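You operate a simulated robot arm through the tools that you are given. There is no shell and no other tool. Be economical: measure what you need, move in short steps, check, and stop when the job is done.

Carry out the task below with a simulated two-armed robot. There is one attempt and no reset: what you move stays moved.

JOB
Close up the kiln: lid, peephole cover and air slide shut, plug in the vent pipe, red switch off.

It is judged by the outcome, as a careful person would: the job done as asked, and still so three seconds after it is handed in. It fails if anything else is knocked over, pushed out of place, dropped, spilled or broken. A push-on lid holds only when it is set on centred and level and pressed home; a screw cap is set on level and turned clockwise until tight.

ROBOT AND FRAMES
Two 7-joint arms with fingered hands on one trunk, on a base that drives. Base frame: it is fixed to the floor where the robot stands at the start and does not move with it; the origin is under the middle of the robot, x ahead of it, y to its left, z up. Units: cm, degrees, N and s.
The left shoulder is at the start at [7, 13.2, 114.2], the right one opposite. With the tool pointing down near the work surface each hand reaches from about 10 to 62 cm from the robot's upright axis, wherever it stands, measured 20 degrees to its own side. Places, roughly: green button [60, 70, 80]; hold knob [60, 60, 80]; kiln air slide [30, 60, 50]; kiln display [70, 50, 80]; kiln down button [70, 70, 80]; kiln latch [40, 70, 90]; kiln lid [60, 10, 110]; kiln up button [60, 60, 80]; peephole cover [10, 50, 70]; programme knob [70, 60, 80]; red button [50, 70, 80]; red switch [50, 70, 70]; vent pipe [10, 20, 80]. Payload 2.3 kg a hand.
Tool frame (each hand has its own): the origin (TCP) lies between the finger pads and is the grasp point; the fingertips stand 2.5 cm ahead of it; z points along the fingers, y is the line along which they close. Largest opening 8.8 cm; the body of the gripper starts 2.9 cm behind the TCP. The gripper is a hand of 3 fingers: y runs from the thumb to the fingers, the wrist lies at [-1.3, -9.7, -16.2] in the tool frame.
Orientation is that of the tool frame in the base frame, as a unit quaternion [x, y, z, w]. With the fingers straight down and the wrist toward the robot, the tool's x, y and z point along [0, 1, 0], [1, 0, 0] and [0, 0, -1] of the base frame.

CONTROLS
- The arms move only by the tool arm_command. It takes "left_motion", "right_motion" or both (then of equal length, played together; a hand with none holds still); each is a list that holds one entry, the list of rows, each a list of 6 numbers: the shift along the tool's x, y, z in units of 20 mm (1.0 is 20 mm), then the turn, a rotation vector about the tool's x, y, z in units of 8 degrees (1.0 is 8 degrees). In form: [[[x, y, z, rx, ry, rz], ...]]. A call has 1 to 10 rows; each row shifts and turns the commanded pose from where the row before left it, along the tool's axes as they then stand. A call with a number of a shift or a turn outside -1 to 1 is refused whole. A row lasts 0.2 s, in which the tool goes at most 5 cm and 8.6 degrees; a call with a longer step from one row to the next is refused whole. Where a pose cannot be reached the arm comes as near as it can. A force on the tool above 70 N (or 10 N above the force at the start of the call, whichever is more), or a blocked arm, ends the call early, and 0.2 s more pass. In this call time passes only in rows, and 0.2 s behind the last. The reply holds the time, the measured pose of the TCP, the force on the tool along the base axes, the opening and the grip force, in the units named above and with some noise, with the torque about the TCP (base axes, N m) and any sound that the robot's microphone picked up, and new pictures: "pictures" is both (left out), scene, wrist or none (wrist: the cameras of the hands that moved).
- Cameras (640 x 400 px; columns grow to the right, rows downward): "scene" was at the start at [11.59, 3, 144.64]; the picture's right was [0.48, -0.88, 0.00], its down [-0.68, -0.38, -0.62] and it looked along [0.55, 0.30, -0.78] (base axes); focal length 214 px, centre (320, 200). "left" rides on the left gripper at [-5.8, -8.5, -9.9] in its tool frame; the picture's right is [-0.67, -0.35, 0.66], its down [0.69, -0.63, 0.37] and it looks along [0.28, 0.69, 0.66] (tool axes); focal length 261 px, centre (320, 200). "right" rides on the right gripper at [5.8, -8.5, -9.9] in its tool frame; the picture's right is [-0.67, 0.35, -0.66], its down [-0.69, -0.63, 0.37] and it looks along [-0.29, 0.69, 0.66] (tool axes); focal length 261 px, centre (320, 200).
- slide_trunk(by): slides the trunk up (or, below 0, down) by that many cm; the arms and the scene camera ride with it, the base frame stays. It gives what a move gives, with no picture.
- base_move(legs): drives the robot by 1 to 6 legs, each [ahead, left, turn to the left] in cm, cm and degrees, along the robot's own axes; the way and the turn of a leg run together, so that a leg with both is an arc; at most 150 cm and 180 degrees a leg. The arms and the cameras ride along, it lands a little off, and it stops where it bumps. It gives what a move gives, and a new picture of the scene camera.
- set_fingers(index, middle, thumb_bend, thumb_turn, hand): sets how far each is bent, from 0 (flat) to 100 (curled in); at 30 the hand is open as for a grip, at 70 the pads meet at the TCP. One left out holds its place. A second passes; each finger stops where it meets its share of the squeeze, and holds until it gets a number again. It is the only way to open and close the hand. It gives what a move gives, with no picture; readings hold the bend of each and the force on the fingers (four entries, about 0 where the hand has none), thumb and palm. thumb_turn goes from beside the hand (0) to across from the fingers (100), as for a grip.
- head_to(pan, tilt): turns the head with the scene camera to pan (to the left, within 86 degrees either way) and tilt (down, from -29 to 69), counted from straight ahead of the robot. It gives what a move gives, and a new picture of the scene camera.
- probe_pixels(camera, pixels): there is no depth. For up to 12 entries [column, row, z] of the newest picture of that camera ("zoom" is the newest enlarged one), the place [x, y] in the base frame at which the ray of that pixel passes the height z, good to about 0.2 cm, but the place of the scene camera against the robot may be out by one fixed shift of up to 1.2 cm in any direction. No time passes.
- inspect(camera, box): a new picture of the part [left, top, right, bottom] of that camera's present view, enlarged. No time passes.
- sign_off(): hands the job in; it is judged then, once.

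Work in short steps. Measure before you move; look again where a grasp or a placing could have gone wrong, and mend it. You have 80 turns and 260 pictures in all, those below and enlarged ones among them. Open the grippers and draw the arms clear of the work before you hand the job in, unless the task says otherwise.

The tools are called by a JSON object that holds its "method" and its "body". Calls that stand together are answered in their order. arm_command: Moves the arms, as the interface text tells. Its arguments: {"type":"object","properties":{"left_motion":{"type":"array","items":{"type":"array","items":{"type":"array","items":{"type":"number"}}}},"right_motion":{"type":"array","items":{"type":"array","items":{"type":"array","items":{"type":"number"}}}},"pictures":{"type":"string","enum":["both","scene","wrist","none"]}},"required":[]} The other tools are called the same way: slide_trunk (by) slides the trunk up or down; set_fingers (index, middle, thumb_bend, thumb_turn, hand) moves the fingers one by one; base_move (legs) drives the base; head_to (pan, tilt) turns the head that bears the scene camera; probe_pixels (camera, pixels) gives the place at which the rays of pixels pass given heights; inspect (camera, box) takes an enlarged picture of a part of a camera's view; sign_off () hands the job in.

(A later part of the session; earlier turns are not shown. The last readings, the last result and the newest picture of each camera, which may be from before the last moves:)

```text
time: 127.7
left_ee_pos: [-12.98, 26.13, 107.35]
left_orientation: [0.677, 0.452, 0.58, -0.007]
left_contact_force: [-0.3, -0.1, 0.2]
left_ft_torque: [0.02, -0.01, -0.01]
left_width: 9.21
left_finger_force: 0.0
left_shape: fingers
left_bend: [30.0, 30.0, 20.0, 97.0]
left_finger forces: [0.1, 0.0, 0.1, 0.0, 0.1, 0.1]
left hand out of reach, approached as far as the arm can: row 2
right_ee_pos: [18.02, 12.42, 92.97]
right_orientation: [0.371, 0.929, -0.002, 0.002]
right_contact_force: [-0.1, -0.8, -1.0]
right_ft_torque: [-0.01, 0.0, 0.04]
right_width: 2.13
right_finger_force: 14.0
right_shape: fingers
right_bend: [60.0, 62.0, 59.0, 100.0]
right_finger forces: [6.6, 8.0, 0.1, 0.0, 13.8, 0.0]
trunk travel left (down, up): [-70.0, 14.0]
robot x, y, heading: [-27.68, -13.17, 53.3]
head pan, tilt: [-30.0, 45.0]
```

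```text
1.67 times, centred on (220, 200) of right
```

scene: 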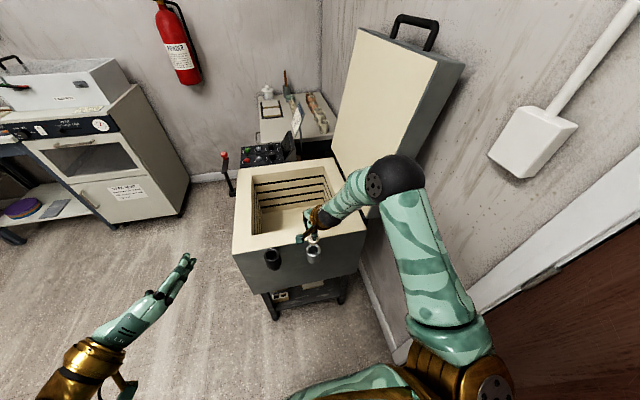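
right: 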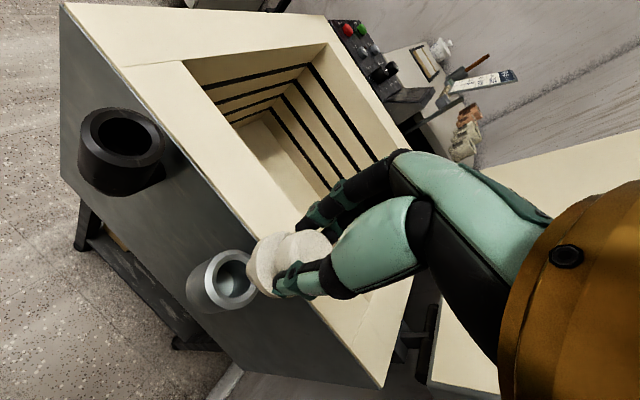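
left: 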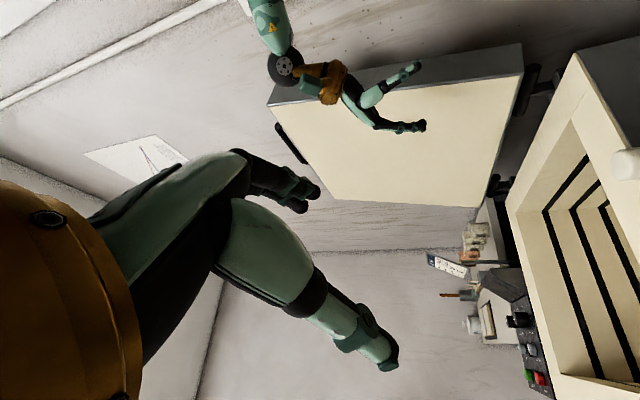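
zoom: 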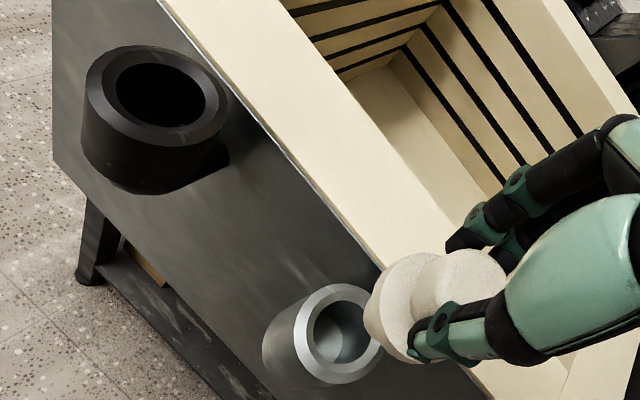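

I'll get the pipe mouth's height from the scene camera, calibrated against the holder's known spot (18.0,12.5,81).

{"method": "inspect", "body": {"camera": "scene", "box": [240, 230, 336, 290]}}

{"method": "probe_pixels", "body": {"camera": "scene", "pixels": [[273, 254, 78], [273, 254, 80], [273, 254, 82], [313, 249, 81]]}}

```text
6.67 times, centred on (288, 260) of scene
```

zoom: 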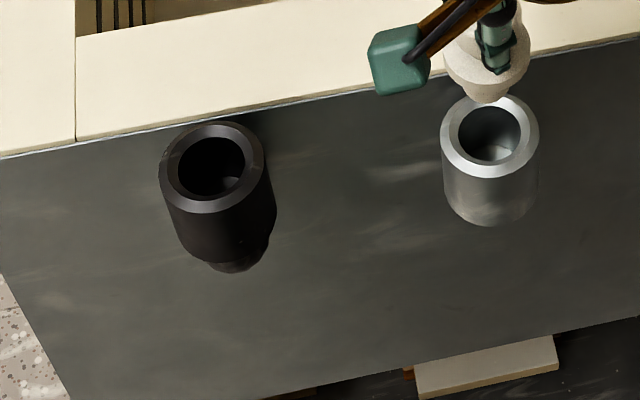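

```text
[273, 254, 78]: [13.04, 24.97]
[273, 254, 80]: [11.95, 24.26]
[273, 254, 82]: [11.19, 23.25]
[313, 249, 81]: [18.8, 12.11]
```

{"method": "probe_pixels", "body": {"camera": "zoom", "pixels": [[490, 136, 81], [212, 168, 79], [212, 168, 80], [212, 168, 81], [212, 168, 82]]}}

```text
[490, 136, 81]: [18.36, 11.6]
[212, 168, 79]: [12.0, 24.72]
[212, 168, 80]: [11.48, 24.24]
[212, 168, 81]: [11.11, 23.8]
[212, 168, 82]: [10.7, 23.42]
```

Pipe mouth ≈(10.5,24.4,80.7). I'll carry the plug over at z≈93 and re-check.

{"method": "arm_command", "body": {"right_motion": [[[0.98, 0.25, 0, 0, 0, 0], [0.98, 0.25, 0, 0, 0, 0], [0.98, 0.25, 0, 0, 0, 0], [0.98, 0.25, 0, 0, 0, 0], [0.98, 0.25, 0, 0, 0, 0], [0.98, 0.25, 0, 0, 0, 0], [0.98, 0.25, 0, 0, 0, 0]]], "pictures": "both"}}

{"method": "inspect", "body": {"camera": "scene", "box": [220, 210, 332, 280]}}

{"method": "inspect", "body": {"camera": "right", "box": [140, 160, 380, 340]}}

```text
time: 129.3
left_ee_pos: [-12.86, 26.23, 107.3]
left_orientation: [0.677, 0.453, 0.58, -0.007]
left_contact_force: [-0.2, -0.4, 0.1]
left_ft_torque: [-0.03, -0.01, 0.0]
left_width: 9.18
left_finger_force: 0.2
left_shape: fingers
left_bend: [30.0, 30.0, 20.0, 97.0]
left_finger forces: [0.0, 0.0, 0.1, 0.1, 0.0, 0.0]
right_ee_pos: [10.41, 24.51, 92.96]
right_orientation: [0.37, 0.929, -0.002, 0.001]
right_contact_force: [0.3, -0.5, -0.2]
right_ft_torque: [0.01, -0.01, 0.0]
right_width: 2.12
right_finger_force: 13.8
right_shape: fingers
right_bend: [60.0, 62.0, 59.0, 100.0]
right_finger forces: [6.7, 7.9, 0.1, 0.0, 13.7, 0.0]
trunk travel left (down, up): [-70.0, 14.0]
robot x, y, heading: [-27.91, -12.78, 53.3]
head pan, tilt: [-30.0, 45.0]
```

scene: 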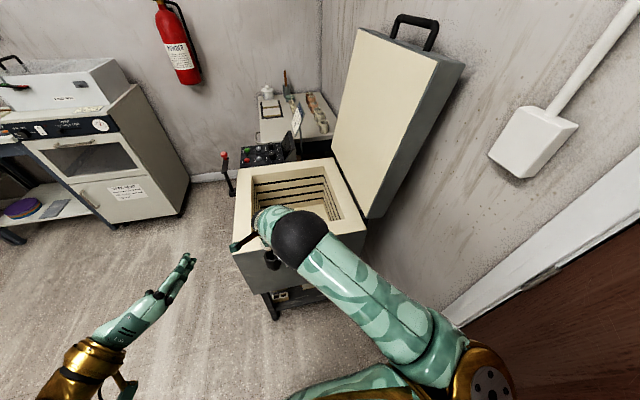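
right: 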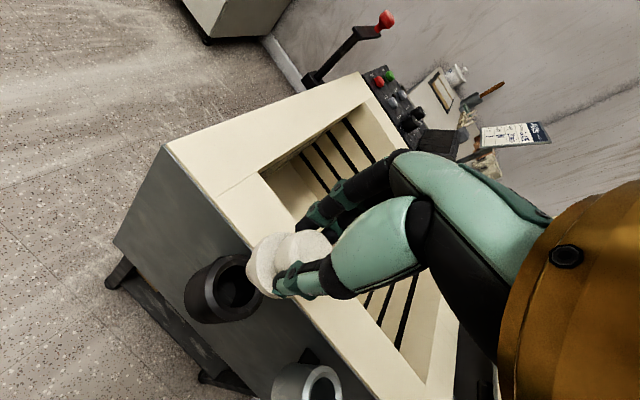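

```text
5.71 times, centred on (276, 245) of scene
```

zoom: 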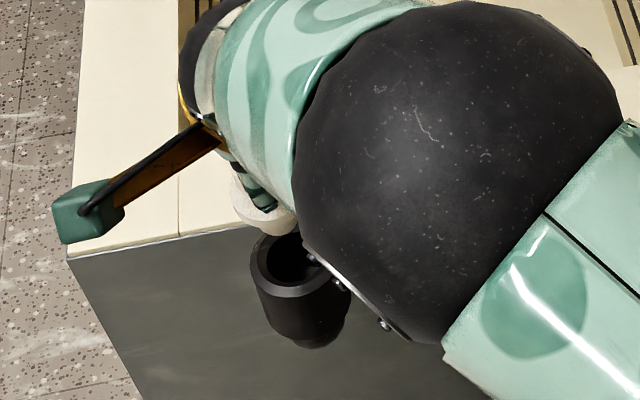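

```text
2.22 times, centred on (260, 250) of right
```

zoom: 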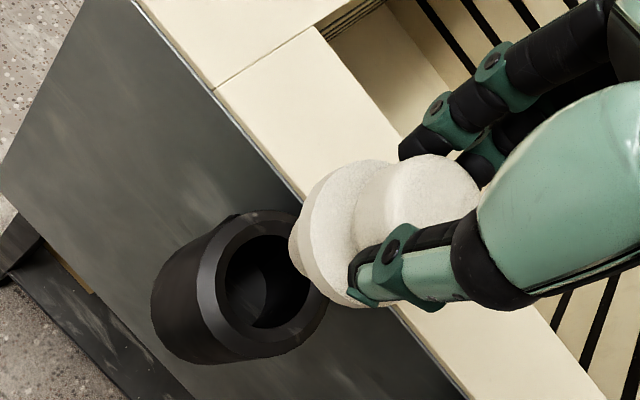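

Comparing with the holder reference view (mouth at 233,281) the pipe mouth is at (235,287), so I need about −0.5 cm x and −0.25 cm y. I'll correct and lower 4 cm.

{"method": "arm_command", "body": {"right_motion": [[[-0.25, -0.12, 0, 0, 0, 0], [0, 0, 0.7, 0, 0, 0], [0, 0, 0.7, 0, 0, 0], [0, 0, 0.6, 0, 0, 0]]], "pictures": "none"}}

{"method": "inspect", "body": {"camera": "right", "box": [140, 160, 380, 340]}}

{"method": "inspect", "body": {"camera": "scene", "box": [240, 230, 304, 270]}}

```text
time: 130.3
left_ee_pos: [-12.83, 26.1, 107.33]
left_orientation: [0.676, 0.453, 0.581, -0.008]
left_contact_force: [-0.5, 0.1, 0.5]
left_ft_torque: [-0.03, -0.01, -0.01]
left_width: 9.19
left_finger_force: 0.0
left_shape: fingers
left_bend: [30.0, 30.0, 20.0, 97.0]
left_finger forces: [0.0, 0.0, 0.0, 0.1, 0.1, 0.0]
right_ee_pos: [10.51, 23.94, 89.03]
right_orientation: [0.371, 0.929, -0.001, 0.0]
right_contact_force: [0.0, 0.0, -0.8]
right_ft_torque: [0.06, 0.0, -0.05]
right_width: 2.12
right_finger_force: 13.7
right_shape: fingers
right_bend: [60.0, 62.0, 59.0, 100.0]
right_finger forces: [6.7, 7.9, 0.1, 0.0, 13.7, 0.0]
trunk travel left (down, up): [-70.0, 14.0]
robot x, y, heading: [-28.27, -12.88, 53.6]
head pan, tilt: [-30.0, 45.0]
```

```text
2.22 times, centred on (260, 250) of right
```

zoom: 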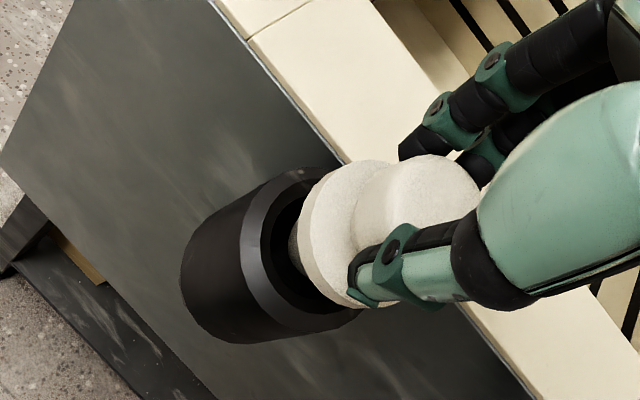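

```text
10.00 times, centred on (272, 250) of scene
```

zoom: 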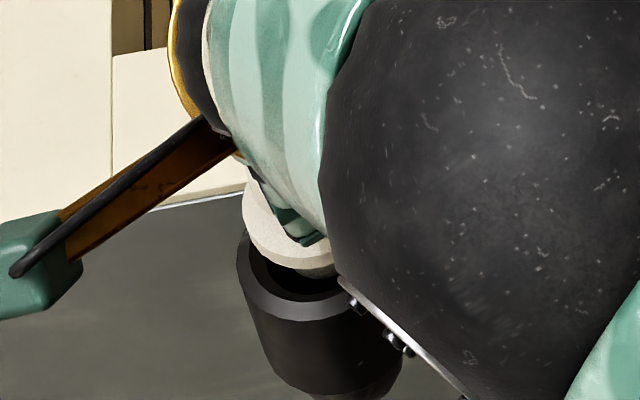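

Looks concentric. Lower gently, 1 cm steps.

{"method": "arm_command", "body": {"right_motion": [[[0, 0, 0.5, 0, 0, 0], [0, 0, 0.5, 0, 0, 0], [0, 0, 0.35, 0, 0, 0]]], "pictures": "none"}}

{"method": "inspect", "body": {"camera": "right", "box": [140, 160, 380, 340]}}

```text
time: 131.1
left_ee_pos: [-13.16, 25.89, 107.6]
left_orientation: [0.676, 0.451, 0.582, -0.008]
left_contact_force: [-0.2, 0.7, -0.5]
left_ft_torque: [-0.01, 0.01, 0.02]
left_width: 9.16
left_finger_force: 0.0
left_shape: fingers
left_bend: [30.0, 30.0, 20.0, 97.0]
left_finger forces: [0.0, 0.1, 0.0, 0.0, 0.0, 0.0]
right_ee_pos: [10.45, 23.92, 86.75]
right_orientation: [0.37, 0.929, 0.003, 0.002]
right_contact_force: [1.6, 4.0, 18.5]
right_ft_torque: [-0.01, 0.03, -0.02]
right_width: 2.11
right_finger_force: 16.9
right_shape: fingers
right_bend: [71.0, 62.0, 59.0, 100.0]
right_finger forces: [8.1, 11.3, 0.0, 0.1, 13.6, 0.1]
trunk travel left (down, up): [-70.0, 14.0]
robot x, y, heading: [-27.57, -12.96, 53.6]
head pan, tilt: [-30.0, 45.0]
```

```text
2.22 times, centred on (260, 250) of right
```

zoom: 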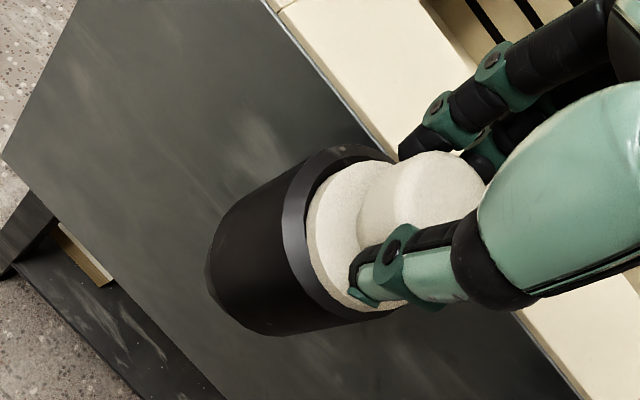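

Contact at 18 N, concentric. Press further to seat it.

{"method": "arm_command", "body": {"right_motion": [[[0, 0, 0.3, 0, 0, 0], [0, 0, 0.3, 0, 0, 0]]], "pictures": "none"}}

{"method": "inspect", "body": {"camera": "right", "box": [140, 160, 380, 340]}}

```text
time: 131.7
left_ee_pos: [-13.38, 25.6, 107.59]
left_orientation: [0.676, 0.451, 0.583, -0.009]
left_contact_force: [0.0, -0.1, 0.1]
left_ft_torque: [0.02, -0.01, -0.03]
left_width: 9.17
left_finger_force: 0.0
left_shape: fingers
left_bend: [30.0, 30.0, 20.0, 97.0]
left_finger forces: [0.0, 0.1, 0.0, 0.1, 0.1, 0.1]
right_ee_pos: [10.25, 23.77, 85.51]
right_orientation: [0.371, 0.929, 0.004, 0.003]
right_contact_force: [3.7, 4.3, 30.5]
right_ft_torque: [0.31, -0.3, 0.02]
right_width: 1.6
right_finger_force: 24.4
right_shape: fingers
right_bend: [71.0, 64.0, 62.0, 100.0]
right_finger forces: [21.8, 15.5, 0.1, 0.0, 11.9, 0.0]
trunk travel left (down, up): [-70.0, 14.0]
robot x, y, heading: [-28.12, -13.06, 53.4]
head pan, tilt: [-30.0, 45.0]
```

```text
2.22 times, centred on (260, 250) of right
```

zoom: 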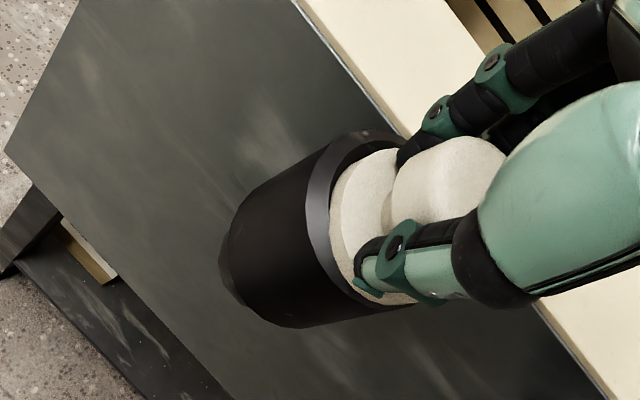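

The hand slid down on the plug a little, so it's resisting. I'll release, lift and inspect.

{"method": "set_fingers", "body": {"hand": "right", "index": 30, "middle": 30, "thumb_bend": 30}}

{"method": "arm_command", "body": {"right_motion": [[[0, 0, -0.8, 0, 0, 0], [0, 0, -1, 0, 0, 0], [0, 0, -1, 0, 0, 0], [0, 0, -1, 0, 0, 0]]], "pictures": "wrist"}}

{"method": "inspect", "body": {"camera": "right", "box": [140, 180, 332, 340]}}

{"method": "inspect", "body": {"camera": "scene", "box": [240, 230, 304, 270]}}

```text
time: 132.7
left_ee_pos: [-12.71, 26.17, 107.3]
left_orientation: [0.677, 0.453, 0.58, -0.008]
left_contact_force: [0.2, -0.3, 0.1]
left_ft_torque: [-0.01, -0.01, 0.01]
left_width: 9.18
left_finger_force: 0.0
left_shape: fingers
left_bend: [30.0, 30.0, 20.0, 97.0]
left_finger forces: [0.1, 0.1, 0.0, 0.1, 0.0, 0.0]
right_ee_pos: [10.57, 23.97, 85.14]
right_orientation: [0.371, 0.929, -0.001, 0.001]
right_contact_force: [0.3, -0.2, -0.4]
right_ft_torque: [-0.02, -0.03, 0.02]
right_width: 8.44
right_finger_force: 0.0
right_shape: fingers
right_bend: [30.0, 30.0, 30.0, 98.0]
right_finger forces: [0.0, 0.1, 0.0, 0.0, 0.1, 0.1]
trunk travel left (down, up): [-70.0, 14.0]
robot x, y, heading: [-27.48, -13.01, 53.4]
head pan, tilt: [-30.0, 45.0]
```

```text
time: 133.7
left_ee_pos: [-12.88, 26.05, 107.37]
left_orientation: [0.677, 0.452, 0.581, -0.007]
left_contact_force: [-0.5, 0.7, -0.2]
left_ft_torque: [0.0, -0.01, 0.04]
left_width: 9.17
left_finger_force: 0.0
left_shape: fingers
left_bend: [30.0, 30.0, 20.0, 97.0]
left_finger forces: [0.1, 0.1, 0.0, 0.0, 0.0, 0.0]
right_ee_pos: [10.47, 24.11, 92.64]
right_orientation: [0.37, 0.929, 0.001, 0.001]
right_contact_force: [1.2, -0.2, -0.3]
right_ft_torque: [0.02, 0.0, 0.01]
right_width: 8.44
right_finger_force: 0.1
right_shape: fingers
right_bend: [30.0, 30.0, 30.0, 98.0]
right_finger forces: [0.1, 0.0, 0.1, 0.0, 0.0, 0.0]
trunk travel left (down, up): [-70.0, 14.0]
robot x, y, heading: [-28.01, -12.79, 53.3]
head pan, tilt: [-30.0, 45.0]
```

right: 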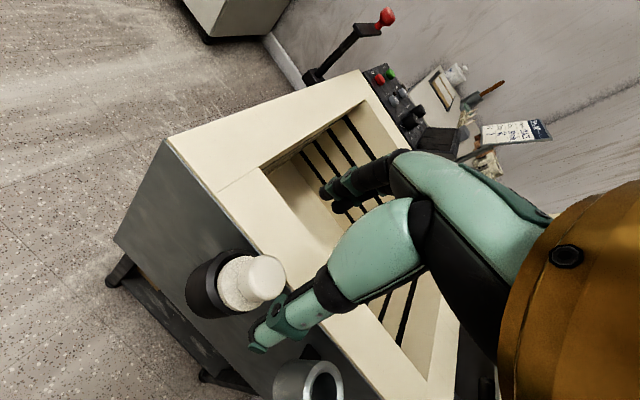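

```text
2.50 times, centred on (236, 260) of right
```

zoom: 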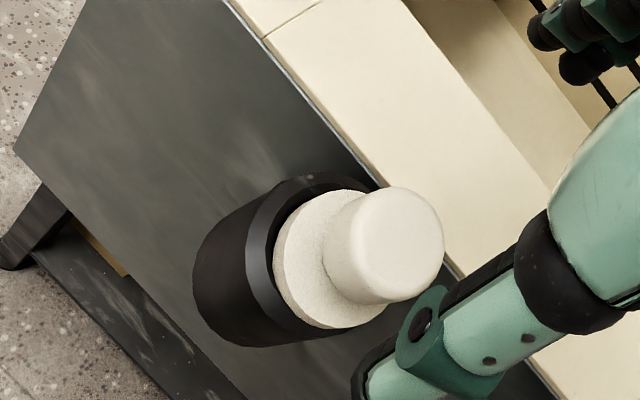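

```text
10.00 times, centred on (272, 250) of scene
```

zoom: 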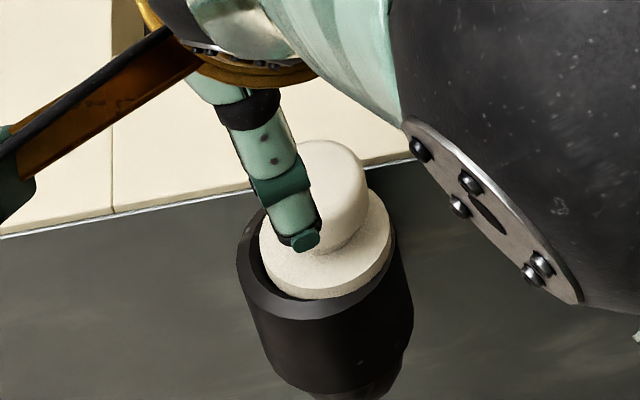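

The plug sits level in the pipe, flange at the rim. To make sure it's pressed home I'll close the fingers and press on its top.

{"method": "set_fingers", "body": {"hand": "right", "index": 70, "middle": 70, "thumb_bend": 70}}

{"method": "arm_command", "body": {"right_motion": [[[-0.3, -0.12, 0.7, 0, 0, 0], [0, 0, 0.7, 0, 0, 0], [0, 0, 0.5, 0, 0, 0], [0, 0, 0.4, 0, 0, 0], [0, 0, 0.3, 0, 0, 0], [0, 0, 0.3, 0, 0, 0], [0, 0, 0.3, 0, 0, 0]]], "pictures": "none"}}

{"method": "inspect", "body": {"camera": "right", "box": [180, 180, 372, 340]}}

```text
time: 134.7
left_ee_pos: [-12.82, 26.04, 107.43]
left_orientation: [0.677, 0.453, 0.581, -0.008]
left_contact_force: [0.8, -0.6, -0.3]
left_ft_torque: [-0.01, 0.02, 0.03]
left_width: 9.17
left_finger_force: 0.1
left_shape: fingers
left_bend: [30.0, 30.0, 20.0, 97.0]
left_finger forces: [0.0, 0.1, 0.0, 0.1, 0.0, 0.1]
right_ee_pos: [10.46, 24.13, 92.56]
right_orientation: [0.37, 0.929, 0.0, 0.001]
right_contact_force: [-0.6, 0.0, -0.1]
right_ft_torque: [-0.03, 0.0, 0.02]
right_width: 0.0
right_finger_force: 0.0
right_shape: fingers
right_bend: [70.0, 70.0, 70.0, 100.0]
right_finger forces: [0.0, 0.0, 0.0, 0.1, 0.1, 0.0]
trunk travel left (down, up): [-70.0, 14.0]
robot x, y, heading: [-27.76, -12.81, 53.2]
head pan, tilt: [-30.0, 45.0]
```

```text
time: 136.2
left_ee_pos: [-13.37, 25.5, 107.65]
left_orientation: [0.675, 0.452, 0.584, -0.009]
left_contact_force: [-0.1, 0.7, 0.6]
left_ft_torque: [-0.02, -0.03, -0.01]
left_width: 9.17
left_finger_force: 0.1
left_shape: fingers
left_bend: [30.0, 30.0, 20.0, 97.0]
left_finger forces: [0.1, 0.0, 0.0, 0.0, 0.1, 0.0]
right_ee_pos: [10.69, 23.83, 88.48]
right_orientation: [0.37, 0.929, 0.02, 0.005]
right_contact_force: [-4.3, -5.3, 42.3]
right_ft_torque: [-0.15, 0.32, 0.04]
right_width: 0.0
right_finger_force: 22.1
right_shape: fingers
right_bend: [70.0, 70.0, 72.0, 100.0]
right_finger forces: [4.1, 3.0, 0.1, 0.0, 37.2, 0.0]
trunk travel left (down, up): [-70.0, 14.0]
robot x, y, heading: [-27.69, -13.05, 53.5]
head pan, tilt: [-30.0, 45.0]
stopped in row 7 (right hand): the force on the tool passed its limit at 75 N (the readings are from after the stop); the commanded pose is now the measured one
```

```text
2.50 times, centred on (276, 260) of right
```

zoom: 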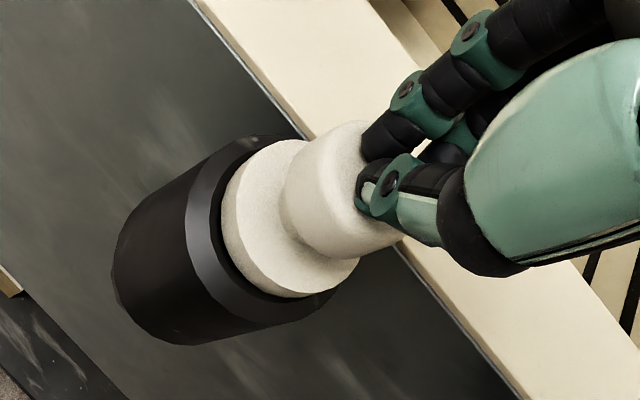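

Pressed with ~75 N. I'll lift away, clear the right hand, and view the plug.

{"method": "arm_command", "body": {"right_motion": [[[0, 0, -1, 0, 0, 0], [0, 0, -1, 0, 0, 0], [0, 0, -1, 0, 0, 0], [0, 0, -1, 0, 0, 0], [-1, 0, -1, 0, 0, 0], [-1, 0, -0.5, 0, 0, 0], [-1, 0, 0, 0, 0, 0], [-1, 0, 0, 0, 0, 0], [-1, 0, 0, 0, 0, 0]]], "pictures": "both"}}

{"method": "inspect", "body": {"camera": "scene", "box": [240, 230, 336, 290]}}

{"method": "inspect", "body": {"camera": "right", "box": [60, 80, 252, 320]}}

```text
time: 138.2
left_ee_pos: [-12.75, 26.02, 107.5]
left_orientation: [0.677, 0.452, 0.581, -0.009]
left_contact_force: [-0.3, 0.3, -0.3]
left_ft_torque: [-0.01, 0.0, 0.01]
left_width: 9.18
left_finger_force: 0.0
left_shape: fingers
left_bend: [30.0, 30.0, 20.0, 97.0]
left_finger forces: [0.0, 0.0, 0.1, 0.0, 0.0, 0.1]
right_ee_pos: [18.47, 16.87, 98.65]
right_orientation: [0.369, 0.929, 0.01, 0.002]
right_contact_force: [0.1, 0.0, -0.5]
right_ft_torque: [-0.01, 0.0, 0.0]
right_width: 0.01
right_finger_force: 0.1
right_shape: fingers
right_bend: [70.0, 70.0, 70.0, 100.0]
right_finger forces: [0.0, 0.0, 0.1, 0.0, 0.0, 0.0]
trunk travel left (down, up): [-70.0, 14.0]
robot x, y, heading: [-27.65, -12.84, 53.4]
head pan, tilt: [-30.0, 45.0]
```

scene: 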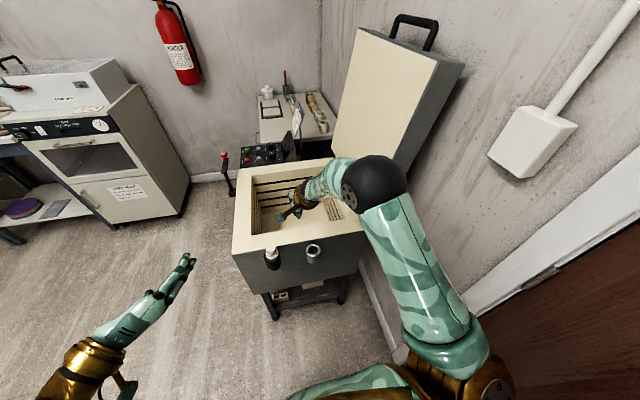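
right: 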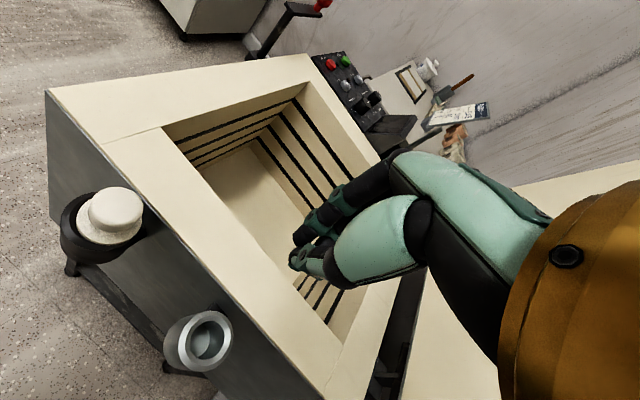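

```text
6.67 times, centred on (288, 260) of scene
```

zoom: 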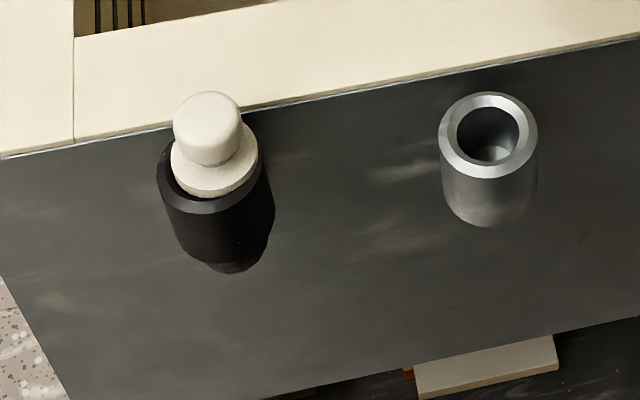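

```text
1.67 times, centred on (156, 200) of right
```

zoom: 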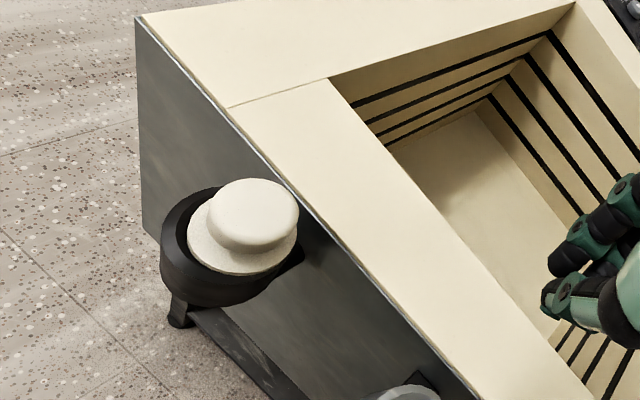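

The plug is level and centred in the pipe. Now the lid: I'll fold the right arm back out of the lid's sweep and orient the left hand to point along the hinge direction with its palm turned for the handle's near leg.

{"method": "arm_command", "body": {"right_motion": [[[0, -1, -0.2, 0, 0, 0], [0, -1, -0.2, 0, 0, 0], [0, -1, 0, 0, 0, 0], [0, -1, 0, 0, 0, 0], [0, -1, 0, 0, 0, 0], [0, -1, 0, 0, 0, 0], [0, -1, 0, 0, 0, 0], [0, -1, 0, 0, 0, 0], [0, -1, 0, 0, 0, 0], [0, -1, 0, 0, 0, 0]]], "left_motion": [[[0, 0, 0, -0.12, 0.465, 0.805], [0, 0, 0, -0.12, 0.465, 0.805], [0, 0, 0, -0.12, 0.465, 0.805], [0, 0, 0, -0.12, 0.465, 0.805], [0, 0, 0, -0.12, 0.465, 0.805], [0.5, 0, 0, 0, 0, 0], [0.5, 0, 0, 0, 0, 0], [0.5, 0, 0, 0, 0, 0], [0.5, 0, 0, 0, 0, 0], [0.5, 0, 0, 0, 0, 0]]], "pictures": "scene"}}

{"method": "head_to", "body": {"pan": -30, "tilt": 15}}

```text
time: 140.4
left_ee_pos: [-13.07, 26.06, 112.31]
left_orientation: [0.674, 0.217, 0.674, -0.212]
left_contact_force: [-0.1, -0.3, 0.5]
left_ft_torque: [0.0, 0.0, 0.0]
left_width: 9.15
left_finger_force: 0.1
left_shape: fingers
left_bend: [30.0, 30.0, 20.0, 97.0]
left_finger forces: [0.1, 0.0, 0.0, 0.1, 0.0, 0.0]
right_ee_pos: [6.4, 5.35, 99.27]
right_orientation: [0.369, 0.929, 0.008, 0.003]
right_contact_force: [-0.3, -0.2, 0.1]
right_ft_torque: [0.02, -0.03, 0.02]
right_width: 0.01
right_finger_force: 0.0
right_shape: fingers
right_bend: [70.0, 70.0, 70.0, 100.0]
right_finger forces: [0.0, 0.1, 0.0, 0.1, 0.0, 0.0]
right hand out of reach, approached as far as the arm can: row 9, 10
trunk travel left (down, up): [-70.0, 14.0]
robot x, y, heading: [-27.63, -12.97, 53.4]
head pan, tilt: [-30.0, 45.0]
```

scene: 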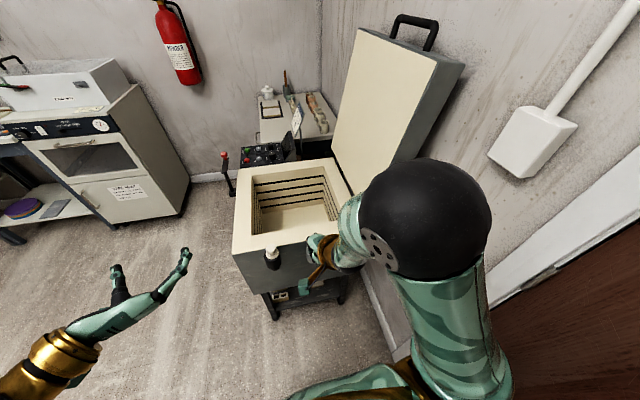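

```text
time: 141.3
left_ee_pos: [-12.92, 26.02, 112.22]
left_orientation: [0.673, 0.217, 0.674, -0.212]
left_contact_force: [0.0, -0.3, -0.6]
left_ft_torque: [0.02, 0.03, 0.01]
left_width: 9.19
left_finger_force: 0.0
left_shape: fingers
left_bend: [30.0, 30.0, 20.0, 97.0]
left_finger forces: [0.0, 0.0, 0.0, 0.0, 0.0, 0.1]
right_ee_pos: [6.5, 5.34, 99.3]
right_orientation: [0.369, 0.929, 0.009, 0.003]
right_contact_force: [-0.4, -0.1, 0.2]
right_ft_torque: [-0.02, -0.05, -0.04]
right_width: 0.0
right_finger_force: 0.1
right_shape: fingers
right_bend: [70.0, 70.0, 70.0, 100.0]
right_finger forces: [0.0, 0.1, 0.0, 0.1, 0.1, 0.1]
trunk travel left (down, up): [-70.0, 14.0]
robot x, y, heading: [-27.84, -12.62, 53.4]
head pan, tilt: [-30.0, 15.0]
```

scene: 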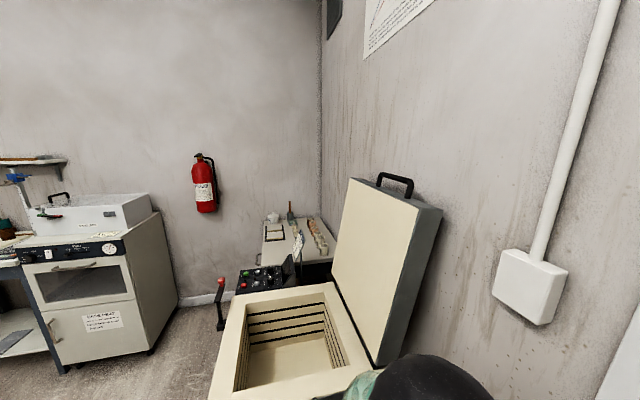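

{"method": "inspect", "body": {"camera": "scene", "box": [330, 160, 458, 240]}}

{"method": "probe_pixels", "body": {"camera": "scene", "pixels": [[411, 188, 128], [411, 188, 131], [411, 188, 134], [379, 178, 131], [420, 206, 126], [420, 206, 129], [420, 206, 132], [442, 209, 129], [379, 364, 80], [350, 179, 129]]}}

```text
5.00 times, centred on (394, 200) of scene
```

zoom: 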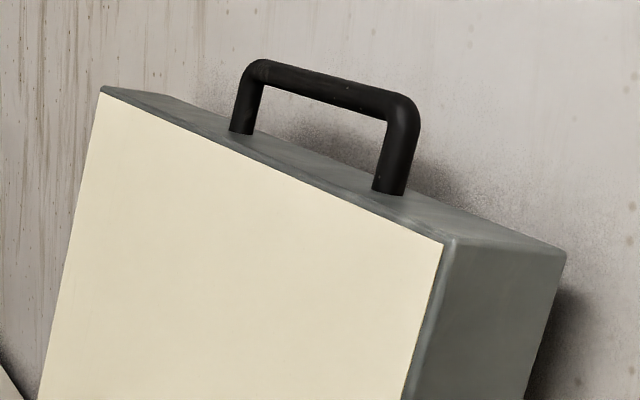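

```text
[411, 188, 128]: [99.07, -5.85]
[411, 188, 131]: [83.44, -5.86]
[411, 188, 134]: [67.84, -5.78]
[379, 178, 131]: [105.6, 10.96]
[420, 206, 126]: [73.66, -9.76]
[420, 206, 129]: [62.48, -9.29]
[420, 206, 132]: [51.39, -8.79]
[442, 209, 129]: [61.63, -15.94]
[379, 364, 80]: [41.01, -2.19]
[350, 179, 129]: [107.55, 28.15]
```

Handle near-leg is around (45.4,−4.8,138). I'll square the robot to heading 35°, restore the left hand's aim, and tuck the right hand low between robot and kiln, out of the lid's sweep.

{"method": "base_move", "body": {"legs": [[0, 0, -18.4]]}}

{"method": "arm_command", "body": {"right_motion": [[[0, 0, 1, 0, 0, 0], [0, 0, 1, 0, 0, 0], [0, 0, 1, 0, 0, 0], [0, 0, 1, 0, 0, 0], [0, 0, 1, 0, 0, 0], [0, -0.5, 1, 0, 0, 0], [0, -0.8, 1, 0, 0, 0], [0, -1, 1, 0, 0, 0], [0, -1, 1, 0, 0, 0], [0, -1, 1, 0, 0, 0]]], "left_motion": [[[0, 0, 0, 0.77, 0, 0], [0, 0, 0, 0.77, 0, 0], [0, 0, 0, 0.76, 0, 0], [1, 0, 0, 0, 0, 0], [1, 0, 0, 0, 0, 0], [1, 0, 0, 0, 0, 0], [1, 0, 0, 0, 0, 0], [1, 0, 0, 0, 0, 0], [1, 0, 0, 0, 0, 0], [1, 0, 0, 0, 0, 0]]], "pictures": "scene"}}

```text
time: 142.8
left_ee_pos: [-1.15, 19.16, 112.31]
left_orientation: [0.7, 0.104, 0.7, -0.099]
left_contact_force: [0.2, -0.5, -0.9]
left_ft_torque: [-0.04, 0.01, 0.02]
left_width: 9.18
left_finger_force: 0.2
left_shape: fingers
left_bend: [30.0, 30.0, 20.0, 97.0]
left_finger forces: [0.0, 0.0, 0.0, 0.0, 0.0, 0.0]
right_ee_pos: [10.53, -6.54, 99.22]
right_orientation: [0.517, 0.856, 0.008, 0.005]
right_contact_force: [0.6, -0.6, 0.2]
right_ft_torque: [0.01, 0.0, -0.03]
right_width: 0.01
right_finger_force: 0.1
right_shape: fingers
right_bend: [70.0, 70.0, 70.0, 100.0]
right_finger forces: [0.0, 0.0, 0.0, 0.0, 0.0, 0.0]
trunk travel left (down, up): [-70.0, 14.0]
robot x, y, heading: [-27.81, -13.1, 34.5]
head pan, tilt: [-30.0, 15.0]
```

scene: 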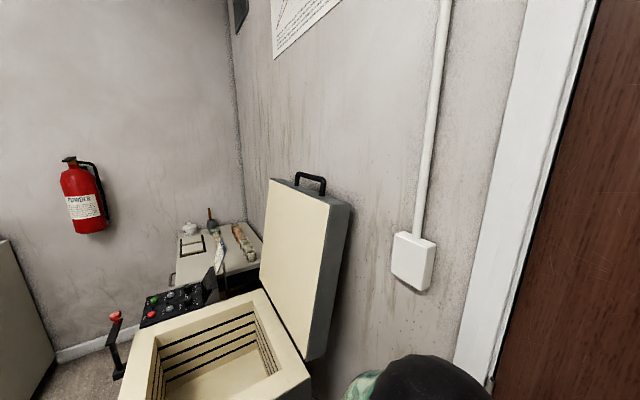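

```text
time: 145.0
left_ee_pos: [0.35, 22.92, 124.46]
left_orientation: [0.675, 0.214, 0.675, -0.21]
left_contact_force: [-0.4, 0.0, -0.3]
left_ft_torque: [0.01, 0.01, 0.02]
left_width: 9.21
left_finger_force: 0.1
left_shape: fingers
left_bend: [30.0, 30.0, 20.0, 97.0]
left_finger forces: [0.0, 0.1, 0.0, 0.1, 0.0, 0.0]
left hand out of reach, approached as far as the arm can: row 3, 7, 8, 9, 10
right_ee_pos: [3.26, -10.52, 79.17]
right_orientation: [0.516, 0.856, 0.008, 0.004]
right_contact_force: [-0.6, 0.9, 0.5]
right_ft_torque: [-0.02, -0.01, -0.01]
right_width: 0.03
right_finger_force: 0.1
right_shape: fingers
right_bend: [70.0, 70.0, 70.0, 100.0]
right_finger forces: [0.0, 0.1, 0.1, 0.0, 0.0, 0.1]
trunk travel left (down, up): [-70.0, 14.0]
robot x, y, heading: [-27.94, -12.61, 34.7]
head pan, tilt: [-30.0, 15.0]
5 turns are left
```

scene: 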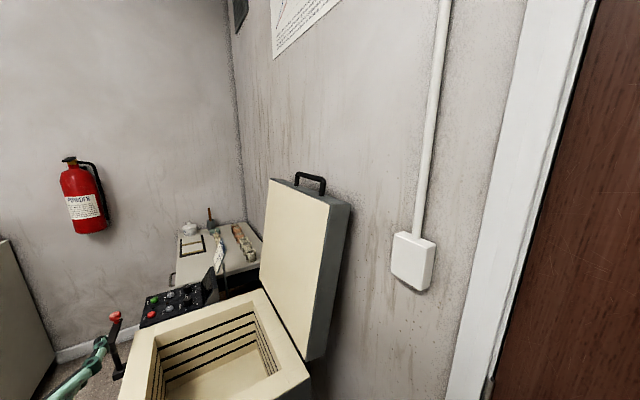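

Only 5 turns remain, so I'll batch: raise the trunk, move closer, and bring the left hand across to line up just short of the handle's near leg.

{"method": "slide_trunk", "body": {"by": 14}}

{"method": "base_move", "body": {"legs": [[14, -3.7, 0]]}}

{"method": "arm_command", "body": {"left_motion": [[[0, 1, 0, 0, 0, 0], [0, 1, 0, 0, 0, 0], [0, 1, 0, 0, 0, 0], [0, 1, 0, 0, 0, 0], [0, 1, 0, 0, 0, 0], [0, 1, 0, 0, 0, 0], [0, 1, 0, 0, 0, 0], [0, 1, 0, 0, 0, 0], [0, 1, 0, 0, 0, 0], [0, 1, 0, 0, 0, 0]]], "pictures": "none"}}

{"method": "arm_command", "body": {"left_motion": [[[0, 1, 0, 0, 0, 0], [0, 1, 0, 0, 0, 0], [0, 1, 0, 0, 0, 0], [0, 1, 0, 0, 0, 0], [0, 1, 0, 0, 0, 0], [0, 1, 0, 0, 0, 0], [0, 1, 0, 0, 0, 0], [0, 1, 0, 0, 0, 0], [0, 1, 0, 0, 0, 0], [0, 1, 0, 0, 0, 0]]], "pictures": "wrist"}}

{"method": "inspect", "body": {"camera": "scene", "box": [200, 130, 480, 305]}}

```text
time: 146.6
left_ee_pos: [0.33, 22.91, 138.46]
left_orientation: [0.675, 0.214, 0.675, -0.21]
left_contact_force: [0.3, -0.8, -0.8]
left_ft_torque: [-0.03, 0.01, -0.03]
left_width: 9.2
left_finger_force: 0.0
left_shape: fingers
left_bend: [30.0, 30.0, 20.0, 97.0]
left_finger forces: [0.0, 0.1, 0.1, 0.0, 0.0, 0.1]
right_ee_pos: [3.23, -10.48, 93.12]
right_orientation: [0.516, 0.857, 0.009, 0.005]
right_contact_force: [-0.2, 0.3, 0.4]
right_ft_torque: [-0.01, 0.02, 0.04]
right_width: 0.0
right_finger_force: 0.2
right_shape: fingers
right_bend: [70.0, 70.0, 70.0, 100.0]
right_finger forces: [0.0, 0.0, 0.1, 0.0, 0.1, 0.0]
trunk travel left (down, up): [-84.0, 0.0]
robot x, y, heading: [-27.71, -12.85, 34.7]
head pan, tilt: [-30.0, 15.0]
```

```text
time: 148.0
left_ee_pos: [13.71, 27.7, 138.57]
left_orientation: [0.675, 0.213, 0.675, -0.209]
left_contact_force: [0.0, 0.9, -0.1]
left_ft_torque: [-0.04, -0.02, 0.02]
left_width: 9.15
left_finger_force: 0.0
left_shape: fingers
left_bend: [30.0, 30.0, 20.0, 97.0]
left_finger forces: [0.0, 0.0, 0.1, 0.0, 0.1, 0.1]
right_ee_pos: [16.71, -5.72, 93.2]
right_orientation: [0.518, 0.856, 0.009, 0.005]
right_contact_force: [-0.2, -0.5, 0.8]
right_ft_torque: [0.02, -0.04, 0.0]
right_width: 0.03
right_finger_force: 0.1
right_shape: fingers
right_bend: [70.0, 70.0, 70.0, 100.0]
right_finger forces: [0.1, 0.0, 0.0, 0.0, 0.1, 0.0]
trunk travel left (down, up): [-84.0, 0.0]
robot x, y, heading: [-14.11, -8.22, 34.4]
head pan, tilt: [-30.0, 15.0]
```

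scene: 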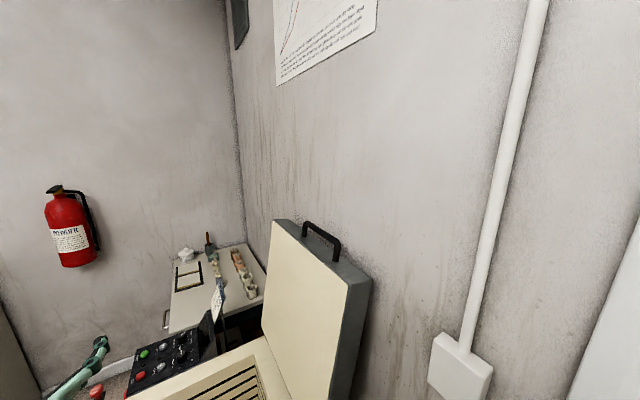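

```text
time: 150.2
left_ee_pos: [27.53, 15.03, 136.34]
left_orientation: [0.675, 0.216, 0.674, -0.207]
left_contact_force: [0.5, -0.2, 0.5]
left_ft_torque: [-0.02, 0.02, 0.05]
left_width: 9.19
left_finger_force: 0.0
left_shape: fingers
left_bend: [30.0, 30.0, 20.0, 97.0]
left_finger forces: [0.0, 0.0, 0.0, 0.0, 0.1, 0.0]
left hand out of reach, approached as far as the arm can: row 1, 2, 3, 4, 5, 6
right_ee_pos: [16.98, -5.7, 93.07]
right_orientation: [0.517, 0.856, 0.009, 0.003]
right_contact_force: [0.7, 0.0, 0.7]
right_ft_torque: [-0.03, 0.03, -0.02]
right_width: 0.0
right_finger_force: 0.1
right_shape: fingers
right_bend: [70.0, 70.0, 70.0, 100.0]
right_finger forces: [0.0, 0.1, 0.0, 0.1, 0.0, 0.1]
trunk travel left (down, up): [-84.0, 0.0]
robot x, y, heading: [-14.16, -8.2, 34.7]
head pan, tilt: [-30.0, 15.0]
```

```text
time: 152.4
left_ee_pos: [37.46, 0.16, 136.28]
left_orientation: [0.675, 0.213, 0.675, -0.21]
left_contact_force: [0.1, -0.7, -0.1]
left_ft_torque: [0.0, 0.0, 0.0]
left_width: 9.19
left_finger_force: 0.0
left_shape: fingers
left_bend: [30.0, 30.0, 20.0, 97.0]
left_finger forces: [0.0, 0.0, 0.1, 0.0, 0.0, 0.0]
left hand out of reach, approached as far as the arm can: row 10
right_ee_pos: [16.9, -5.55, 93.16]
right_orientation: [0.517, 0.856, 0.008, 0.005]
right_contact_force: [0.8, -0.4, 0.2]
right_ft_torque: [0.01, 0.04, -0.02]
right_width: 0.02
right_finger_force: 0.0
right_shape: fingers
right_bend: [70.0, 70.0, 70.0, 100.0]
right_finger forces: [0.0, 0.1, 0.0, 0.0, 0.0, 0.0]
trunk travel left (down, up): [-84.0, 0.0]
robot x, y, heading: [-14.53, -8.38, 34.5]
head pan, tilt: [-30.0, 15.0]
```

left: 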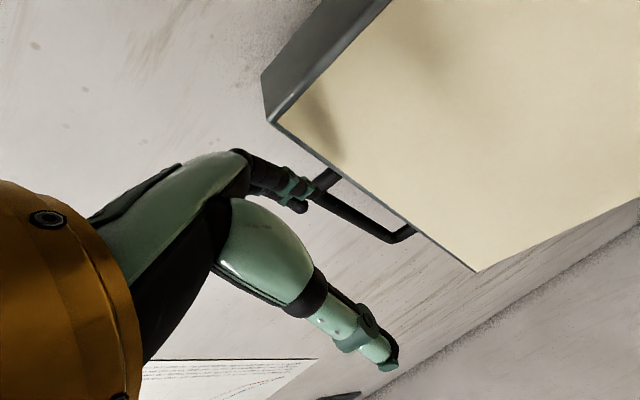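

```text
2.29 times, centred on (340, 218) of scene
4 turns are left
```

zoom: 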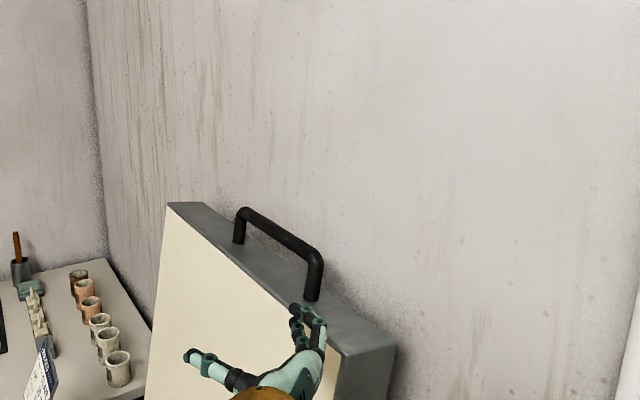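

The hand is 9 cm left of and ~6 cm short of the handle's near leg. I'll line up, advance with the base, cage the leg, and begin the swing with a check.

{"method": "arm_command", "body": {"left_motion": [[[0, 0.93, 0, 0, 0, 0], [0, 0.93, 0, 0, 0, 0], [0, 0.93, 0, 0, 0, 0], [0, 0.93, 0, 0, 0, 0], [0, 0.93, 0, 0, 0, 0]]], "pictures": "wrist"}}

{"method": "base_move", "body": {"legs": [[6.7, 0, 0]]}}

{"method": "set_fingers", "body": {"hand": "left", "index": 50, "middle": 50, "thumb_bend": 48, "thumb_turn": 100}}

{"method": "inspect", "body": {"camera": "left", "box": [200, 100, 520, 380]}}

{"method": "arm_command", "body": {"left_motion": [[[0, -0.9, 0, 0, 0, -0.2], [0, -0.98, 0, 0, 0, -0.25], [0, -0.98, 0, 0, 0, -0.25], [0, -0.98, 0, 0, 0, -0.25], [0, -0.98, 0, 0, 0, -0.25], [0, -0.98, 0, 0, 0, -0.25]]], "pictures": "both"}}

```text
time: 153.6
left_ee_pos: [36.27, -1.36, 135.36]
left_orientation: [0.674, 0.214, 0.675, -0.209]
left_contact_force: [-0.4, -0.3, 0.0]
left_ft_torque: [0.0, -0.01, 0.0]
left_width: 9.19
left_finger_force: 0.0
left_shape: fingers
left_bend: [30.0, 30.0, 20.0, 97.0]
left_finger forces: [0.1, 0.0, 0.0, 0.1, 0.1, 0.0]
left hand out of reach, approached as far as the arm can: row 1, 2, 3, 4, 5
right_ee_pos: [16.97, -5.67, 93.21]
right_orientation: [0.517, 0.856, 0.008, 0.004]
right_contact_force: [0.1, 0.0, 0.9]
right_ft_torque: [-0.02, 0.01, 0.0]
right_width: 0.01
right_finger_force: 0.0
right_shape: fingers
right_bend: [70.0, 70.0, 70.0, 100.0]
right_finger forces: [0.0, 0.0, 0.0, 0.0, 0.0, 0.0]
trunk travel left (down, up): [-84.0, 0.0]
robot x, y, heading: [-13.96, -7.52, 34.6]
head pan, tilt: [-30.0, 15.0]
```

left: 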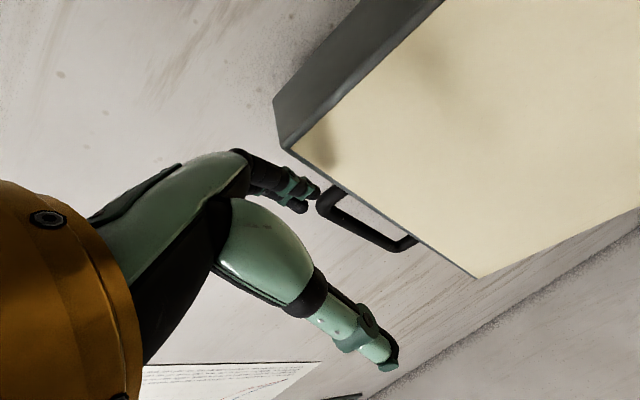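

```text
time: 154.6
left_ee_pos: [40.61, 1.6, 135.78]
left_orientation: [0.672, 0.212, 0.678, -0.21]
left_contact_force: [-1.0, -0.3, 0.6]
left_ft_torque: [-0.04, 0.04, 0.05]
left_width: 9.18
left_finger_force: 0.1
left_shape: fingers
left_bend: [30.0, 30.0, 20.0, 97.0]
left_finger forces: [0.0, 0.1, 0.1, 0.0, 0.0, 0.0]
right_ee_pos: [21.65, -2.41, 93.41]
right_orientation: [0.517, 0.856, 0.013, 0.005]
right_contact_force: [-0.1, -0.9, 0.4]
right_ft_torque: [0.03, -0.04, 0.02]
right_width: 0.0
right_finger_force: 0.0
right_shape: fingers
right_bend: [70.0, 70.0, 70.0, 100.0]
right_finger forces: [0.0, 0.0, 0.0, 0.0, 0.0, 0.1]
trunk travel left (down, up): [-84.0, 0.0]
robot x, y, heading: [-8.48, -4.31, 34.7]
head pan, tilt: [-30.0, 15.0]
```

scene: 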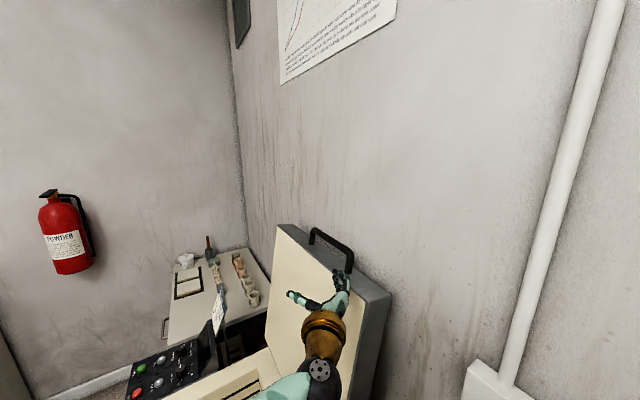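

```text
time: 155.6
left_ee_pos: [41.64, 2.41, 135.43]
left_orientation: [0.675, 0.213, 0.675, -0.209]
left_contact_force: [0.8, -0.6, 0.8]
left_ft_torque: [-0.01, -0.01, -0.01]
left_width: 4.43
left_finger_force: 0.0
left_shape: fingers
left_bend: [50.0, 50.0, 48.0, 100.0]
left_finger forces: [0.0, 0.0, 0.0, 0.0, 0.1, 0.1]
right_ee_pos: [22.28, -1.89, 93.05]
right_orientation: [0.517, 0.856, 0.008, 0.003]
right_contact_force: [-0.3, -0.1, -0.2]
right_ft_torque: [0.03, 0.0, 0.02]
right_width: 0.0
right_finger_force: 0.1
right_shape: fingers
right_bend: [70.0, 70.0, 70.0, 100.0]
right_finger forces: [0.0, 0.1, 0.1, 0.1, 0.0, 0.0]
trunk travel left (down, up): [-84.0, 0.0]
robot x, y, heading: [-8.83, -4.39, 34.7]
head pan, tilt: [-30.0, 15.0]
```

```text
1.43 times, centred on (360, 240) of left
```

zoom: 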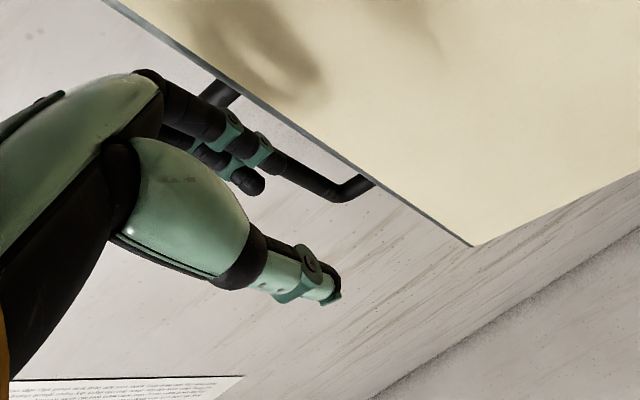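

```text
time: 157.0
left_ee_pos: [34.72, 11.89, 134.46]
left_orientation: [0.649, 0.281, 0.693, -0.139]
left_contact_force: [0.5, -0.2, -0.4]
left_ft_torque: [-0.03, -0.01, 0.0]
left_width: 4.45
left_finger_force: 0.1
left_shape: fingers
left_bend: [50.0, 50.0, 48.0, 100.0]
left_finger forces: [0.0, 0.0, 0.0, 0.1, 0.0, 0.0]
right_ee_pos: [22.18, -1.94, 93.05]
right_orientation: [0.517, 0.856, 0.008, 0.004]
right_contact_force: [-0.8, 0.5, -0.7]
right_ft_torque: [-0.01, -0.01, -0.02]
right_width: 0.0
right_finger_force: 0.0
right_shape: fingers
right_bend: [70.0, 70.0, 70.0, 100.0]
right_finger forces: [0.1, 0.0, 0.0, 0.1, 0.0, 0.0]
trunk travel left (down, up): [-84.0, 0.0]
robot x, y, heading: [-8.71, -4.14, 34.6]
head pan, tilt: [-30.0, 15.0]
3 turns are left
```

scene: 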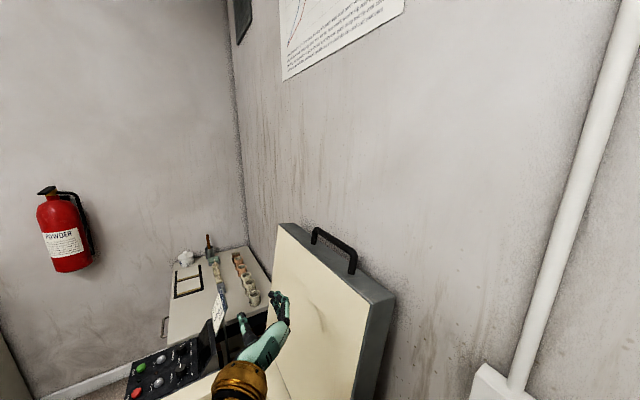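
left: 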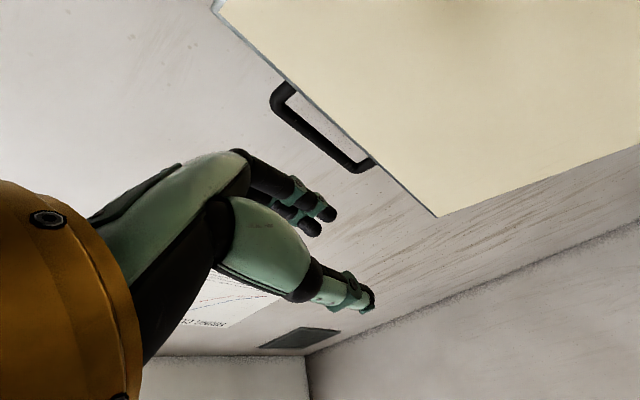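

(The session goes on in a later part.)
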